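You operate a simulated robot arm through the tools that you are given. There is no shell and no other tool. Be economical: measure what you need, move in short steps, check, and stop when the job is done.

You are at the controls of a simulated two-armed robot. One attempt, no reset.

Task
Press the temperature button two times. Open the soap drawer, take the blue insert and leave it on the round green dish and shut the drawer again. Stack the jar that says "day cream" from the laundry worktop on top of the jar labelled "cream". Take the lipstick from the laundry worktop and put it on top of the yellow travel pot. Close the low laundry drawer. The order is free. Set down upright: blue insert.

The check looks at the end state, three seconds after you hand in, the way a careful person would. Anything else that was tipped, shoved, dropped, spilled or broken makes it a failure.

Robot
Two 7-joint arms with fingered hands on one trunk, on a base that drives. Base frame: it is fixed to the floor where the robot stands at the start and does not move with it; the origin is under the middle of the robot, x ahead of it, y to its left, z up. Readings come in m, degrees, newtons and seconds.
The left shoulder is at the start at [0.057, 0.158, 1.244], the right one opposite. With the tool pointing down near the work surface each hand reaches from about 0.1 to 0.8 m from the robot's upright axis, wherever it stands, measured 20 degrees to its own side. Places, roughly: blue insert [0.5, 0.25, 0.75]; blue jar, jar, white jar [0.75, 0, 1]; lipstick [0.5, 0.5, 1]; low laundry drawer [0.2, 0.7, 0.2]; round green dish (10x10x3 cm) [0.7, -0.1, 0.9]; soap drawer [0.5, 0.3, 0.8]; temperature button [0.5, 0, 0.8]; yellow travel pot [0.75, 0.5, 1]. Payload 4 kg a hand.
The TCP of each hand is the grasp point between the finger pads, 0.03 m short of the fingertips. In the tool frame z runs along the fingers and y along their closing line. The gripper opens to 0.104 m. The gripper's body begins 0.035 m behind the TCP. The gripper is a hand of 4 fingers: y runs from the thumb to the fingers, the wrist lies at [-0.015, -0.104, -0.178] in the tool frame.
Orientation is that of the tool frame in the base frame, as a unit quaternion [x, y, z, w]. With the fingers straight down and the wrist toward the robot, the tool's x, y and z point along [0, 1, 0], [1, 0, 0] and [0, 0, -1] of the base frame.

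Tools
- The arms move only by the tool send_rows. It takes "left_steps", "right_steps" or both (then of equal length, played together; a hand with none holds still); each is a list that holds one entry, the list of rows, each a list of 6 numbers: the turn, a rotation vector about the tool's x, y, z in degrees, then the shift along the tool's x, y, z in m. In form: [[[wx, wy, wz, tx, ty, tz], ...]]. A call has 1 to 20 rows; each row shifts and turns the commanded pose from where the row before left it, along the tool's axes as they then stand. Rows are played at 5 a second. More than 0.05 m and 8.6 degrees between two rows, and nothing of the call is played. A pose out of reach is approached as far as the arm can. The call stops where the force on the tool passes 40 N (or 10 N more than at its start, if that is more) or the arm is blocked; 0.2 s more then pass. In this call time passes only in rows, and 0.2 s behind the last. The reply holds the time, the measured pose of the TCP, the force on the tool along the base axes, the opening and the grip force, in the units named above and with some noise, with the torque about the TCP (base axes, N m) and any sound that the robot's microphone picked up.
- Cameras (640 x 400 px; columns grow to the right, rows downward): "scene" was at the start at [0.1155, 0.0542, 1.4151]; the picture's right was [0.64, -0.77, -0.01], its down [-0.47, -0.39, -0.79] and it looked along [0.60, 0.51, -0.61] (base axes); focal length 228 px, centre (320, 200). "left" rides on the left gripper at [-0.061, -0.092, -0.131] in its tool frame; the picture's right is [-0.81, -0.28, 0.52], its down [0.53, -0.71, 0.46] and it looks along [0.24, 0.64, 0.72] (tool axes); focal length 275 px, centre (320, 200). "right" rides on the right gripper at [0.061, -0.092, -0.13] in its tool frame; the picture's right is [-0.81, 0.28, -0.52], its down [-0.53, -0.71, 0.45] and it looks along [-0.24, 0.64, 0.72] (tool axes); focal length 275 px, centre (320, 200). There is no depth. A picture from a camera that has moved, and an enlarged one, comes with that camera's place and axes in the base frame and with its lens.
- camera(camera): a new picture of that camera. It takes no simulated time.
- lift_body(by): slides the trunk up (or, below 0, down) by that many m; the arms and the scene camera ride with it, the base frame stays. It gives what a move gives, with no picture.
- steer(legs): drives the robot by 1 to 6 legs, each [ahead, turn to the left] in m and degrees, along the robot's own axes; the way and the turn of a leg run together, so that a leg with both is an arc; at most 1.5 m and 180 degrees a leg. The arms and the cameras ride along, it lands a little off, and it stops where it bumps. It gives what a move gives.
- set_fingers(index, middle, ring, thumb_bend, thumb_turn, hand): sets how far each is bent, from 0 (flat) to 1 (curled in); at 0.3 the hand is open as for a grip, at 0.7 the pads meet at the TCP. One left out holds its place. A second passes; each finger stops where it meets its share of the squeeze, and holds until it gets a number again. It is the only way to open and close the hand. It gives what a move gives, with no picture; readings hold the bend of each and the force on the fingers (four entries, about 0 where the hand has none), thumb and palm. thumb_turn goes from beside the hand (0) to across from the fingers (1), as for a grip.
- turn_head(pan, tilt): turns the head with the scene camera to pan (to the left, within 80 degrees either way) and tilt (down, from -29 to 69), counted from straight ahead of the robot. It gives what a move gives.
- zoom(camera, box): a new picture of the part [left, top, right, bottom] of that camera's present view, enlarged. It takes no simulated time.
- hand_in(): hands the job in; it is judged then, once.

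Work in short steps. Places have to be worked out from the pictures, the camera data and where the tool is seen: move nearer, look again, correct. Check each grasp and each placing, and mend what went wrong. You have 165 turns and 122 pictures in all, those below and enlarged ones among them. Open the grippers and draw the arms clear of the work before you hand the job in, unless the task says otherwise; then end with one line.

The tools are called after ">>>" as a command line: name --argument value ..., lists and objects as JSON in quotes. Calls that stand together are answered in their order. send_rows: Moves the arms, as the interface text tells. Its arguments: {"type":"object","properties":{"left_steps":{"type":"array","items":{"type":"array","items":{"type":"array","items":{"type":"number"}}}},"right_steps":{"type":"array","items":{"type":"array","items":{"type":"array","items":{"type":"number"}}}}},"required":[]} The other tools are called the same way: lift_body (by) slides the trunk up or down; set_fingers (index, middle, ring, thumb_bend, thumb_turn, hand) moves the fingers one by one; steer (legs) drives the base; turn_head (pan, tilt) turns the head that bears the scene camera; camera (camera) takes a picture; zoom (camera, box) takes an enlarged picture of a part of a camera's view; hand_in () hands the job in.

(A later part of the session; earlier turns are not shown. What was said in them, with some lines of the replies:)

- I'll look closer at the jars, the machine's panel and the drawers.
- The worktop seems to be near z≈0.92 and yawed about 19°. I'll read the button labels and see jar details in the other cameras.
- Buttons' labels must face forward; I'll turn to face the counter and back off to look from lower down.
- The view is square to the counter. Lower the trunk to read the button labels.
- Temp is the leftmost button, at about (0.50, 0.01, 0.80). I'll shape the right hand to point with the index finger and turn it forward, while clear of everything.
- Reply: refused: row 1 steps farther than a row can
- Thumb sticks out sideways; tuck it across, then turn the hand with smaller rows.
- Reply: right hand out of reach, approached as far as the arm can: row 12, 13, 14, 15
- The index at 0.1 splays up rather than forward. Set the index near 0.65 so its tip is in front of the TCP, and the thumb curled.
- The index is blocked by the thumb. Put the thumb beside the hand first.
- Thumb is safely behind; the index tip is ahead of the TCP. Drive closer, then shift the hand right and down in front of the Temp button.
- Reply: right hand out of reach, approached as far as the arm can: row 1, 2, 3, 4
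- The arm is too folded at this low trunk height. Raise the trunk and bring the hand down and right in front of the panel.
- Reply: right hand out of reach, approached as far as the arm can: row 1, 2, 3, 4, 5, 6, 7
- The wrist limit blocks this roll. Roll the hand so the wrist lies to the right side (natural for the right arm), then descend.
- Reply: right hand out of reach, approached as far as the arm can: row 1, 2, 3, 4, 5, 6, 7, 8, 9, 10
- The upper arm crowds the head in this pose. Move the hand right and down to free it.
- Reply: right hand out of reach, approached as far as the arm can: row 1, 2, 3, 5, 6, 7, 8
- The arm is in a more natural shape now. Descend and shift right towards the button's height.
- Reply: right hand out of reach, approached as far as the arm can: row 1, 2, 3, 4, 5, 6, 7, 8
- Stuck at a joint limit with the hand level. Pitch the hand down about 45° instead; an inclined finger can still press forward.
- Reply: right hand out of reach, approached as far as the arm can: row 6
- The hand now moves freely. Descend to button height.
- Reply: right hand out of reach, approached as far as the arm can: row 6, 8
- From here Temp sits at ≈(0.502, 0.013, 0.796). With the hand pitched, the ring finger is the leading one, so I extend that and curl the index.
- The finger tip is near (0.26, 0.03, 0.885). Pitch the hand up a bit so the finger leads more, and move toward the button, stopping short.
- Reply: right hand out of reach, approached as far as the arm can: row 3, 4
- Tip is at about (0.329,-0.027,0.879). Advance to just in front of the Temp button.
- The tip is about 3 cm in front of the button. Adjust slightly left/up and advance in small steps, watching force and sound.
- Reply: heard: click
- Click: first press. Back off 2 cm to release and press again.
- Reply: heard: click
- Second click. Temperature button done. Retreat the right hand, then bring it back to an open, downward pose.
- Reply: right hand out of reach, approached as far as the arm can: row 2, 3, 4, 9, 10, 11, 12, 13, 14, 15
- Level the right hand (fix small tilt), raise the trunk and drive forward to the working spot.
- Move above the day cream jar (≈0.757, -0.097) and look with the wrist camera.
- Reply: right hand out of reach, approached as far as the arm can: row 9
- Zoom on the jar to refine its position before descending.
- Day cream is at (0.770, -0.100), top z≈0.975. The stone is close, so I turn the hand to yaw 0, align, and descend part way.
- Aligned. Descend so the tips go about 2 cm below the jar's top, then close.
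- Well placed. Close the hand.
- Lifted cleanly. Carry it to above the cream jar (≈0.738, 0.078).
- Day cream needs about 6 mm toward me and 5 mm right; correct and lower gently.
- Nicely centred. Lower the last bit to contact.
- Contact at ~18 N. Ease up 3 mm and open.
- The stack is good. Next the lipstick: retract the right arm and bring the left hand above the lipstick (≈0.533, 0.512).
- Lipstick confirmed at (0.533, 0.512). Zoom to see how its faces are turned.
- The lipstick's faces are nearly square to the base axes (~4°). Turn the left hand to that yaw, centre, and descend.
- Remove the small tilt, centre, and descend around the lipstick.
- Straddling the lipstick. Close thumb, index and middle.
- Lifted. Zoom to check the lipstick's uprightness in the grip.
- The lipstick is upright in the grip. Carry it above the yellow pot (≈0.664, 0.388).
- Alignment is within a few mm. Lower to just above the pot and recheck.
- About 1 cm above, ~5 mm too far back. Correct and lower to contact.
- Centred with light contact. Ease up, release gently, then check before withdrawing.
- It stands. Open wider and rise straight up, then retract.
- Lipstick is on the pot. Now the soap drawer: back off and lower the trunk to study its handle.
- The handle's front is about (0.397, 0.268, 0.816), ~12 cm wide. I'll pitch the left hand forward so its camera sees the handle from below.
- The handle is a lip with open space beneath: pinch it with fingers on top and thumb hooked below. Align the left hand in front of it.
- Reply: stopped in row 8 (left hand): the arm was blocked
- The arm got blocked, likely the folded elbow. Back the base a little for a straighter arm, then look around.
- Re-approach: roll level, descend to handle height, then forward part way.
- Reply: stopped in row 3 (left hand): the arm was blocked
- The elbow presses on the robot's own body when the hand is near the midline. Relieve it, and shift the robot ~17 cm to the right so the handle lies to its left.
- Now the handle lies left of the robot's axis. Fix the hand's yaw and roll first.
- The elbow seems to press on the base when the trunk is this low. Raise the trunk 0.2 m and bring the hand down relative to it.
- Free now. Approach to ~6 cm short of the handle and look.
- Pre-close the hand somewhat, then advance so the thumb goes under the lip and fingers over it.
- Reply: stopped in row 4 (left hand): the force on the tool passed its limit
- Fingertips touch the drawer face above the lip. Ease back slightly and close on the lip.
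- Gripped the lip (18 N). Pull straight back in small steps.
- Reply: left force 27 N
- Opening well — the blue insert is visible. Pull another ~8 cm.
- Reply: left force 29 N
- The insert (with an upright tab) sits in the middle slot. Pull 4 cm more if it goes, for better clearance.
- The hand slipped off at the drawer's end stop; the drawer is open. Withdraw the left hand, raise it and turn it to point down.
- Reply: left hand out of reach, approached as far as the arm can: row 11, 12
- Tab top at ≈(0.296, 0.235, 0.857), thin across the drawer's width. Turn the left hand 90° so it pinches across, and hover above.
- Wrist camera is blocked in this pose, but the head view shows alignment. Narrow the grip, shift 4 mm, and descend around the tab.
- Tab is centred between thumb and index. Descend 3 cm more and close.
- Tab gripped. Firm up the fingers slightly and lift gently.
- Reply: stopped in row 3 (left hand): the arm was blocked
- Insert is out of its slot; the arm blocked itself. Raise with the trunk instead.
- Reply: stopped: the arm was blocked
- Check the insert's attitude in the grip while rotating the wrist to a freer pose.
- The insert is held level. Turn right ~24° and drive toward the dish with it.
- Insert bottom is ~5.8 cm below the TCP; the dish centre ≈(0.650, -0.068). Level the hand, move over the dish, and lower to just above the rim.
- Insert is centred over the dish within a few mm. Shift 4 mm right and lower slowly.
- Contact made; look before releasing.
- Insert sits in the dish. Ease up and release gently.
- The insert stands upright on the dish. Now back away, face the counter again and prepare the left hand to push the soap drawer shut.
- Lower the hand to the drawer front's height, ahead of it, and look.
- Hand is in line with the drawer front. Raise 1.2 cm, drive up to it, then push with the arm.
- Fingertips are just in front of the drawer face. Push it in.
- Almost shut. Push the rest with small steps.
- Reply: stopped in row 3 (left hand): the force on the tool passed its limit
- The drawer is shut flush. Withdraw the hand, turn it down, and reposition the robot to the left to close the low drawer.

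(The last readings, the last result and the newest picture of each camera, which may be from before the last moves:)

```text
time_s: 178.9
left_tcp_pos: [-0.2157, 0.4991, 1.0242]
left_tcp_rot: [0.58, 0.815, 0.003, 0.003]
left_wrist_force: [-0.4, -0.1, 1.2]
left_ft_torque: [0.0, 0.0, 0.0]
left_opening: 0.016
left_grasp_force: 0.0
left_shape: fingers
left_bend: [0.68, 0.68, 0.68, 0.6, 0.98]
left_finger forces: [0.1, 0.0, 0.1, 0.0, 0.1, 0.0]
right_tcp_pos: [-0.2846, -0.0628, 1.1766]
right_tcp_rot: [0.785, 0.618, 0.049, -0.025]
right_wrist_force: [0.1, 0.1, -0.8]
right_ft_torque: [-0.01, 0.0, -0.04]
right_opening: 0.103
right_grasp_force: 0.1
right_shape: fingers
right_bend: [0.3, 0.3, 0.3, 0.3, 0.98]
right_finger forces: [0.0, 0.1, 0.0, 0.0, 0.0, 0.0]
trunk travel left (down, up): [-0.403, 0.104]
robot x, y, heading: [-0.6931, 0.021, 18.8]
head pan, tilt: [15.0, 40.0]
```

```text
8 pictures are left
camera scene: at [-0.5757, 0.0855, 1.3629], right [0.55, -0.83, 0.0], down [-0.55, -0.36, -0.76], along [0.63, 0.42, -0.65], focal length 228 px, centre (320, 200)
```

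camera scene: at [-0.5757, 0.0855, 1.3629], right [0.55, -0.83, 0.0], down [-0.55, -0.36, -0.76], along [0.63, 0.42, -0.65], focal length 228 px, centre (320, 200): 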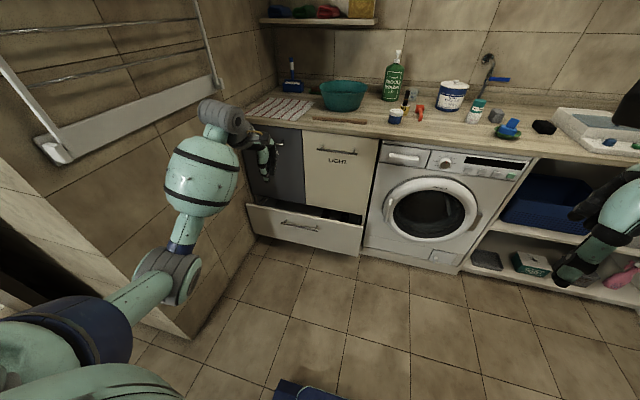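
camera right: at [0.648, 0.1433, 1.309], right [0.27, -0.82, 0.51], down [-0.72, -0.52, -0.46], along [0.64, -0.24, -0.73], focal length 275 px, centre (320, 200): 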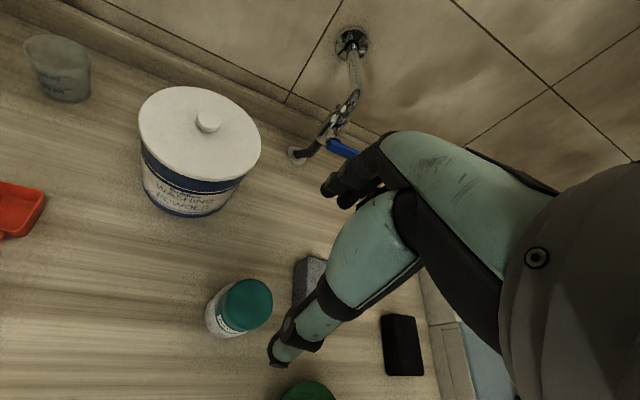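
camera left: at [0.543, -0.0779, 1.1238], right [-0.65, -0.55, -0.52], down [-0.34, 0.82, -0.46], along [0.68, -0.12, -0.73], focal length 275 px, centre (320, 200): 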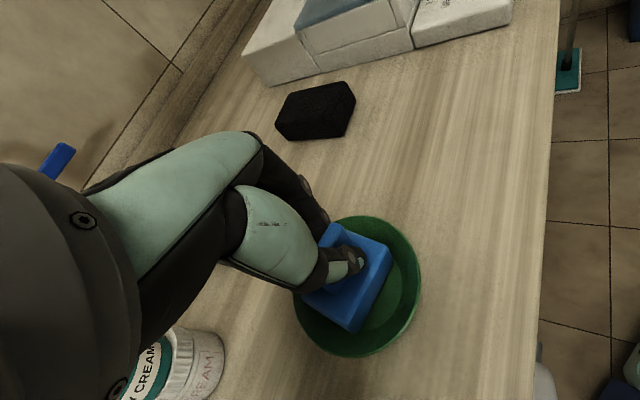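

Position is good: the low drawer front spans z≈0.12–0.34, right end at l≈0.25. Lower the trunk and hand to its height, to the right of its handle.

>>> lift_body --by -0.3

>>> send_rows --left_steps '[[[0, 0, 0, -0.01, 0, 0.045], [0, 0, 0, -0.01, 0, 0.045], [0, 0, 0, -0.01, 0, 0.045], [0, 0, 0, -0.01, 0, 0.045], [0, 0, 0, -0.01, 0, 0.045], [0, 0, 0, -0.01, 0, 0.045], [0, 0, 0, -0.01, 0, 0.045], [0, 0, 0, -0.01, 0, 0.045], [0, 0, 0, -0.01, 0, 0.045], [0, 0, 0, -0.01, 0, 0.04], [0, 0, 0, 0, 0, 0]]]'

```text
time_s: 181.9
left_tcp_pos: [-0.2165, 0.4982, 0.7235]
left_tcp_rot: [0.58, 0.814, 0.003, 0.004]
left_wrist_force: [-0.6, -0.3, -0.5]
left_ft_torque: [0.04, 0.05, 0.03]
left_opening: 0.016
left_grasp_force: 0.1
left_shape: fingers
left_bend: [0.68, 0.68, 0.68, 0.6, 0.98]
left_finger forces: [0.0, 0.1, 0.1, 0.0, 0.0, 0.0]
right_tcp_pos: [-0.2862, -0.0622, 0.8749]
right_tcp_rot: [0.782, 0.621, 0.047, -0.023]
right_wrist_force: [-0.2, -0.3, -0.4]
right_ft_torque: [0.01, 0.06, -0.03]
right_opening: 0.103
right_grasp_force: 0.2
right_shape: fingers
right_bend: [0.3, 0.3, 0.3, 0.3, 0.98]
right_finger forces: [0.0, 0.0, 0.0, 0.0, 0.0, 0.0]
trunk travel left (down, up): [-0.103, 0.404]
robot x, y, heading: [-0.6904, 0.0237, 18.7]
head pan, tilt: [15.0, 40.0]
```

```text
time_s: 184.3
left_tcp_pos: [-0.1805, 0.4013, 0.276]
left_tcp_rot: [0.58, 0.815, 0.003, 0.004]
left_wrist_force: [0.6, -0.2, -0.8]
left_ft_torque: [-0.02, 0.02, -0.02]
left_opening: 0.0163
left_grasp_force: 0.1
left_shape: fingers
left_bend: [0.68, 0.68, 0.68, 0.6, 0.98]
left_finger forces: [0.0, 0.1, 0.1, 0.0, 0.0, 0.0]
right_tcp_pos: [-0.2867, -0.0638, 0.8739]
right_tcp_rot: [0.782, 0.621, 0.047, -0.023]
right_wrist_force: [0.0, 0.2, 0.1]
right_ft_torque: [0.02, 0.01, 0.03]
right_opening: 0.103
right_grasp_force: 0.1
right_shape: fingers
right_bend: [0.3, 0.3, 0.3, 0.3, 0.98]
right_finger forces: [0.1, 0.0, 0.0, 0.0, 0.0, 0.1]
trunk travel left (down, up): [-0.103, 0.404]
robot x, y, heading: [-0.6917, 0.025, 18.8]
head pan, tilt: [15.0, 40.0]
```

Reached. Drive forward 0.3 m and check.

>>> steer --legs '[[0.3, 0.5]]'

>>> camera --camera "scene"

```text
time_s: 186.2
left_tcp_pos: [0.0881, 0.4977, 0.2748]
left_tcp_rot: [0.577, 0.817, 0.003, 0.003]
left_wrist_force: [0.6, 0.2, 0.3]
left_ft_torque: [-0.03, -0.02, -0.01]
left_opening: 0.0161
left_grasp_force: 0.0
left_shape: fingers
left_bend: [0.68, 0.68, 0.68, 0.6, 0.98]
left_finger forces: [0.1, 0.0, 0.1, 0.0, 0.0, 0.0]
right_tcp_pos: [-0.015, 0.0319, 0.874]
right_tcp_rot: [0.781, 0.623, 0.046, -0.022]
right_wrist_force: [0.5, 0.5, -0.4]
right_ft_torque: [-0.03, -0.01, -0.04]
right_opening: 0.1032
right_grasp_force: 0.0
right_shape: fingers
right_bend: [0.3, 0.3, 0.3, 0.3, 0.98]
right_finger forces: [0.0, 0.0, 0.0, 0.0, 0.0, 0.0]
trunk travel left (down, up): [-0.103, 0.404]
robot x, y, heading: [-0.422, 0.1134, 19.0]
head pan, tilt: [15.0, 40.0]
```

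```text
7 pictures are left
camera scene: at [-0.309, 0.1762, 1.0626], right [0.56, -0.83, 0.0], down [-0.54, -0.36, -0.76], along [0.63, 0.43, -0.65], focal length 228 px, centre (320, 200)
```

scene: 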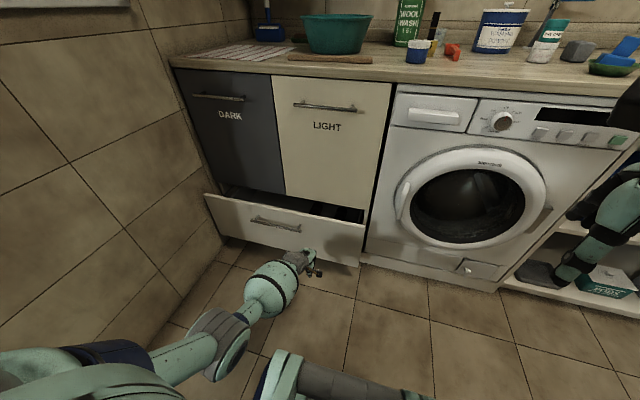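

Soap drawer is shut flush. The hand faces the low drawer's front (z 0.12–0.40); drive a bit nearer and push with the arm.

>>> steer --legs '[[0.08, 0]]'

>>> send_rows --left_steps '[[[0, 0, 0, 0, 0.025, 0], [0, 0, 0, 0, 0.025, 0], [0, 0, 0, 0, 0.02, 0], [0, 0, 0, 0, 0.02, 0], [0, 0, 0, 0, 0, 0]]]'

```text
time_s: 187.3
left_tcp_pos: [0.1633, 0.5232, 0.2783]
left_tcp_rot: [0.576, 0.818, 0.005, 0.005]
left_wrist_force: [-0.1, 1.2, -0.6]
left_ft_torque: [-0.01, 0.04, 0.01]
left_opening: 0.0161
left_grasp_force: 0.0
left_shape: fingers
left_bend: [0.68, 0.68, 0.68, 0.6, 0.98]
left_finger forces: [0.1, 0.0, 0.0, 0.0, 0.0, 0.1]
right_tcp_pos: [0.0581, 0.0584, 0.8796]
right_tcp_rot: [0.786, 0.616, 0.049, -0.029]
right_wrist_force: [0.7, 0.4, -0.2]
right_ft_torque: [0.01, 0.07, 0.01]
right_opening: 0.1033
right_grasp_force: 0.1
right_shape: fingers
right_bend: [0.3, 0.3, 0.3, 0.3, 0.98]
right_finger forces: [0.1, 0.1, 0.0, 0.0, 0.0, 0.0]
trunk travel left (down, up): [-0.103, 0.404]
robot x, y, heading: [-0.3463, 0.1421, 19.1]
head pan, tilt: [15.0, 40.0]
```

```text
time_s: 188.5
left_tcp_pos: [0.2256, 0.5476, 0.3015]
left_tcp_rot: [0.577, 0.817, 0.014, 0.012]
left_wrist_force: [-1.2, -0.4, 0.8]
left_ft_torque: [-0.03, 0.02, 0.01]
left_opening: 0.016
left_grasp_force: 0.0
left_shape: fingers
left_bend: [0.68, 0.68, 0.68, 0.6, 0.98]
left_finger forces: [0.1, 0.0, 0.1, 0.0, 0.1, 0.0]
left hand out of reach, approached as far as the arm can: row 2, 3, 4
right_tcp_pos: [0.0489, 0.0542, 0.8894]
right_tcp_rot: [0.79, 0.609, 0.058, -0.034]
right_wrist_force: [-0.4, 0.3, -0.5]
right_ft_torque: [0.01, 0.01, 0.0]
right_opening: 0.1033
right_grasp_force: 0.0
right_shape: fingers
right_bend: [0.3, 0.3, 0.3, 0.3, 0.98]
right_finger forces: [0.0, 0.1, 0.0, 0.0, 0.0, 0.0]
trunk travel left (down, up): [-0.103, 0.404]
robot x, y, heading: [-0.3452, 0.1418, 19.2]
head pan, tilt: [15.0, 40.0]
```

Arm is at its limit with no contact yet; push the rest with the base in small drives.

>>> steer --legs '[[0.04, 0]]'

>>> camera --camera "scene"

```text
time_s: 189.4
left_tcp_pos: [0.2645, 0.5615, 0.2992]
left_tcp_rot: [0.576, 0.817, 0.012, 0.01]
left_wrist_force: [0.0, 0.0, -1.2]
left_ft_torque: [0.0, 0.01, 0.01]
left_opening: 0.0159
left_grasp_force: 0.0
left_shape: fingers
left_bend: [0.68, 0.68, 0.68, 0.6, 0.98]
left_finger forces: [0.0, 0.1, 0.1, 0.1, 0.0, 0.0]
right_tcp_pos: [0.0909, 0.0681, 0.8865]
right_tcp_rot: [0.791, 0.609, 0.056, -0.034]
right_wrist_force: [0.8, 0.3, -0.2]
right_ft_torque: [0.0, 0.05, 0.0]
right_opening: 0.1032
right_grasp_force: 0.0
right_shape: fingers
right_bend: [0.3, 0.3, 0.3, 0.3, 0.97]
right_finger forces: [0.1, 0.0, 0.1, 0.0, 0.1, 0.0]
trunk travel left (down, up): [-0.103, 0.404]
robot x, y, heading: [-0.3076, 0.1586, 19.1]
head pan, tilt: [15.0, 40.0]
```

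```text
6 pictures are left
camera scene: at [-0.1934, 0.2163, 1.0623], right [0.56, -0.83, 0.0], down [-0.54, -0.36, -0.76], along [0.62, 0.43, -0.66], focal length 228 px, centre (320, 200)
```

scene: 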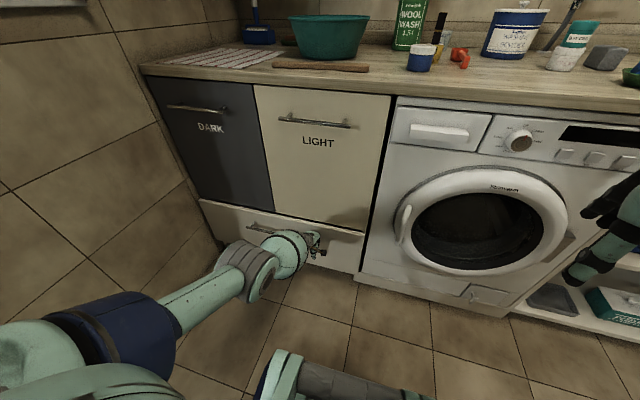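

>>> zoom --camera "scene" --box '[190, 180, 390, 290]'

```text
3.20 times, centred on (290, 235) of scene
camera zoom: at [-0.1934, 0.2163, 1.0623], right [0.56, -0.83, 0.0], down [-0.54, -0.36, -0.76], along [0.62, 0.43, -0.66], focal length 731 px, centre (416, 88)
```

zoom: 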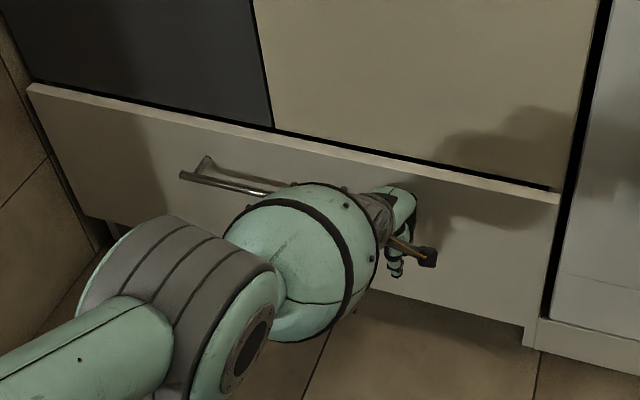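

Only a small gap remains. Push a little further with the base.

>>> steer --legs '[[0.03, 0]]'

>>> send_rows --left_steps '[[[0, 0, 0, 0, 0.01, 0.01], [0, 0, 0, 0, 0.01, 0.005], [0, 0, 0, 0, 0, 0]]]'

>>> zoom --camera "scene" --box '[190, 180, 390, 290]'

```text
time_s: 190.7
left_tcp_pos: [0.2893, 0.572, 0.2983]
left_tcp_rot: [0.576, 0.817, 0.015, 0.011]
left_wrist_force: [-16.6, -6.5, -0.4]
left_ft_torque: [0.12, -0.24, 0.25]
left_opening: 0.0163
left_grasp_force: 9.4
left_shape: fingers
left_bend: [0.68, 0.7, 0.69, 0.6, 0.98]
left_finger forces: [0.1, 15.4, 2.7, 0.0, 0.1, 0.1]
right_tcp_pos: [0.0967, 0.0744, 0.912]
right_tcp_rot: [0.8, 0.591, 0.079, -0.058]
right_wrist_force: [0.1, 0.8, -0.4]
right_ft_torque: [0.04, -0.02, -0.03]
right_opening: 0.1034
right_grasp_force: 0.1
right_shape: fingers
right_bend: [0.3, 0.3, 0.3, 0.3, 0.97]
right_finger forces: [0.1, 0.1, 0.0, 0.0, 0.0, 0.0]
trunk travel left (down, up): [-0.103, 0.404]
robot x, y, heading: [-0.2768, 0.1634, 19.1]
head pan, tilt: [15.0, 40.0]
stopped in leg 1: the force on the tool passed its limit (the readings are from after the stop); the commanded pose is now the measured one
```

```text
time_s: 191.5
left_tcp_pos: [0.2904, 0.5718, 0.2991]
left_tcp_rot: [0.576, 0.817, 0.016, 0.011]
left_wrist_force: [-20.6, -7.0, -6.8]
left_ft_torque: [-0.04, -0.11, 0.38]
left_opening: 0.0162
left_grasp_force: 11.1
left_shape: fingers
left_bend: [0.68, 0.7, 0.7, 0.6, 0.98]
left_finger forces: [0.0, 15.0, 7.0, 0.0, 0.1, 0.0]
left hand out of reach, approached as far as the arm can: row 1, 2
right_tcp_pos: [0.0977, 0.0742, 0.912]
right_tcp_rot: [0.8, 0.591, 0.079, -0.059]
right_wrist_force: [-0.5, 0.2, -0.5]
right_ft_torque: [-0.01, 0.02, 0.0]
right_opening: 0.1031
right_grasp_force: 0.1
right_shape: fingers
right_bend: [0.3, 0.3, 0.3, 0.3, 0.97]
right_finger forces: [0.0, 0.0, 0.0, 0.0, 0.1, 0.1]
trunk travel left (down, up): [-0.103, 0.404]
robot x, y, heading: [-0.278, 0.1603, 19.1]
head pan, tilt: [15.0, 40.0]
```

```text
3.20 times, centred on (290, 235) of scene
camera zoom: at [-0.1681, 0.2254, 1.0627], right [0.56, -0.83, 0.0], down [-0.54, -0.36, -0.76], along [0.63, 0.43, -0.65], focal length 731 px, centre (416, 88)
```

zoom: 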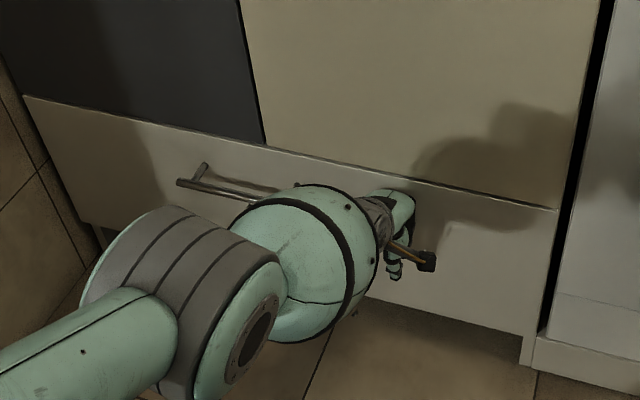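

The low drawer is flush and firm against its stop. Back away and open the hand.

>>> steer --legs '[[-0.4, 0]]'

>>> set_fingers --hand "left" --index 0.3 --middle 0.3 --ring 0.3 --thumb_bend 0.3

>>> lift_body --by 0.3

>>> turn_head --pan 0 --tilt 30

>>> camera --camera "scene"

```text
time_s: 193.9
left_tcp_pos: [-0.0837, 0.4446, 0.3037]
left_tcp_rot: [0.574, 0.819, 0.02, 0.014]
left_wrist_force: [0.1, -0.4, 0.5]
left_ft_torque: [-0.04, 0.02, -0.03]
left_opening: 0.016
left_grasp_force: 0.0
left_shape: fingers
left_bend: [0.68, 0.68, 0.68, 0.6, 0.98]
left_finger forces: [0.0, 0.0, 0.0, 0.1, 0.0, 0.1]
right_tcp_pos: [-0.277, -0.0542, 0.9114]
right_tcp_rot: [0.798, 0.594, 0.079, -0.059]
right_wrist_force: [0.1, -1.1, 1.0]
right_ft_torque: [-0.03, -0.03, 0.0]
right_opening: 0.1033
right_grasp_force: 0.0
right_shape: fingers
right_bend: [0.3, 0.3, 0.3, 0.3, 0.98]
right_finger forces: [0.1, 0.0, 0.0, 0.1, 0.0, 0.1]
trunk travel left (down, up): [-0.103, 0.404]
robot x, y, heading: [-0.6554, 0.0358, 19.7]
head pan, tilt: [15.0, 40.0]
```

```text
time_s: 194.9
left_tcp_pos: [-0.082, 0.4462, 0.3047]
left_tcp_rot: [0.572, 0.82, 0.024, 0.017]
left_wrist_force: [0.4, -0.8, -0.1]
left_ft_torque: [-0.01, 0.0, -0.02]
left_opening: 0.1029
left_grasp_force: 0.0
left_shape: fingers
left_bend: [0.3, 0.3, 0.3, 0.3, 0.98]
left_finger forces: [0.1, 0.0, 0.1, 0.1, 0.0, 0.1]
right_tcp_pos: [-0.2821, -0.0557, 0.9193]
right_tcp_rot: [0.801, 0.589, 0.085, -0.067]
right_wrist_force: [0.0, -0.2, 0.5]
right_ft_torque: [-0.01, -0.01, 0.03]
right_opening: 0.1029
right_grasp_force: 0.1
right_shape: fingers
right_bend: [0.3, 0.3, 0.3, 0.3, 0.98]
right_finger forces: [0.1, 0.1, 0.1, 0.1, 0.0, 0.1]
trunk travel left (down, up): [-0.103, 0.404]
robot x, y, heading: [-0.6558, 0.0323, 19.3]
head pan, tilt: [15.0, 40.0]
```

```text
time_s: 197.9
left_tcp_pos: [-0.0784, 0.4457, 0.603]
left_tcp_rot: [0.572, 0.82, 0.025, 0.017]
left_wrist_force: [0.3, 0.4, -0.9]
left_ft_torque: [-0.03, -0.03, 0.03]
left_opening: 0.1028
left_grasp_force: 0.2
left_shape: fingers
left_bend: [0.3, 0.3, 0.3, 0.3, 0.98]
left_finger forces: [0.0, 0.0, 0.0, 0.0, 0.0, 0.0]
right_tcp_pos: [-0.282, -0.0552, 1.2213]
right_tcp_rot: [0.801, 0.589, 0.084, -0.07]
right_wrist_force: [-0.7, -0.6, 1.3]
right_ft_torque: [0.0, 0.01, -0.02]
right_opening: 0.1028
right_grasp_force: 0.1
right_shape: fingers
right_bend: [0.3, 0.3, 0.3, 0.3, 0.98]
right_finger forces: [0.0, 0.0, 0.0, 0.0, 0.0, 0.0]
trunk travel left (down, up): [-0.403, 0.104]
robot x, y, heading: [-0.6549, 0.0333, 19.6]
head pan, tilt: [15.0, 40.0]
```

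```text
time_s: 198.7
left_tcp_pos: [-0.0792, 0.4457, 0.6033]
left_tcp_rot: [0.573, 0.819, 0.024, 0.017]
left_wrist_force: [-0.7, 0.2, 0.0]
left_ft_torque: [-0.01, -0.02, -0.01]
left_opening: 0.1027
left_grasp_force: 0.1
left_shape: fingers
left_bend: [0.3, 0.3, 0.3, 0.3, 0.98]
left_finger forces: [0.1, 0.0, 0.0, 0.0, 0.0, 0.1]
right_tcp_pos: [-0.2818, -0.0559, 1.2212]
right_tcp_rot: [0.801, 0.588, 0.085, -0.071]
right_wrist_force: [-0.6, 0.3, 0.7]
right_ft_torque: [0.0, 0.0, 0.01]
right_opening: 0.1032
right_grasp_force: 0.1
right_shape: fingers
right_bend: [0.3, 0.3, 0.3, 0.3, 0.98]
right_finger forces: [0.0, 0.0, 0.0, 0.0, 0.0, 0.0]
trunk travel left (down, up): [-0.403, 0.104]
robot x, y, heading: [-0.6556, 0.0345, 19.8]
head pan, tilt: [0.0, 30.0]
```

```text
3 pictures are left
camera scene: at [-0.5237, 0.078, 1.3781], right [0.34, -0.94, 0.0], down [-0.48, -0.17, -0.86], along [0.81, 0.29, -0.51], focal length 228 px, centre (320, 200)
```

scene: 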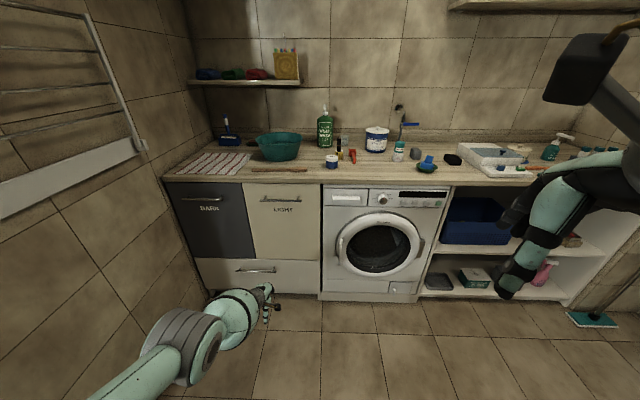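

Everything looks in place; zoom once on the worktop and machine, and once on the drawers, to confirm.

>>> zoom --camera "scene" --box '[310, 120, 460, 215]'

>>> zoom --camera "scene" --box '[160, 170, 340, 305]'

```text
4.21 times, centred on (385, 168) of scene
camera zoom: at [-0.5237, 0.078, 1.3781], right [0.34, -0.94, 0.0], down [-0.48, -0.17, -0.86], along [0.81, 0.29, -0.51], focal length 962 px, centre (46, 337)
```

zoom: 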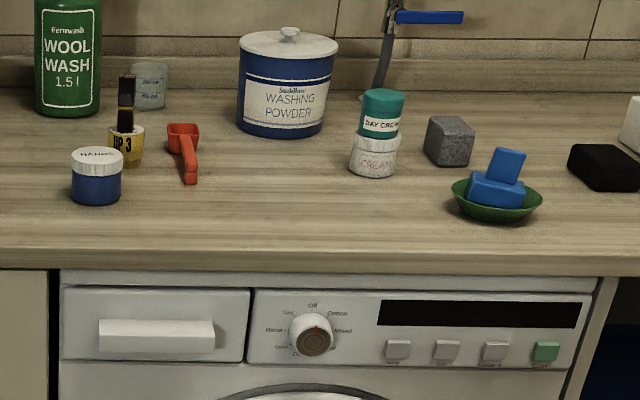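

```text
2.96 times, centred on (250, 238) of scene
camera zoom: at [-0.5237, 0.078, 1.3781], right [0.34, -0.94, 0.0], down [-0.48, -0.17, -0.86], along [0.81, 0.29, -0.51], focal length 677 px, centre (527, 89)
```

zoom: 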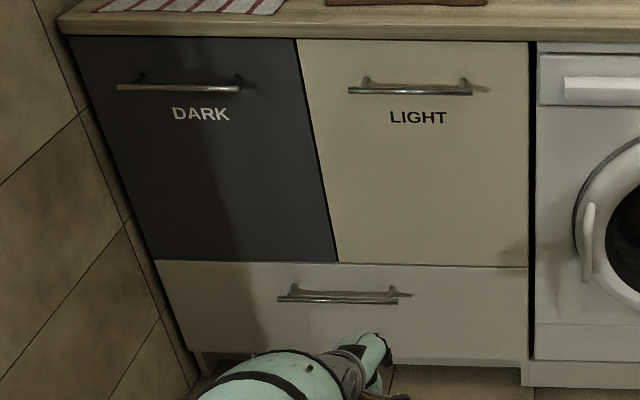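

Everything checks out: both drawers are flush, the stack, the lipstick on the pot and the insert on the dish all stand upright, and the arms are clear and open.

>>> hand_in

```text
The job is handed in.
```

The whole job is done and handed in; in the last pictures both drawers are flush and the stacked jars, the lipstick on the yellow pot and the blue insert on the dish all stand upright, and the two temperature presses each gave a click.
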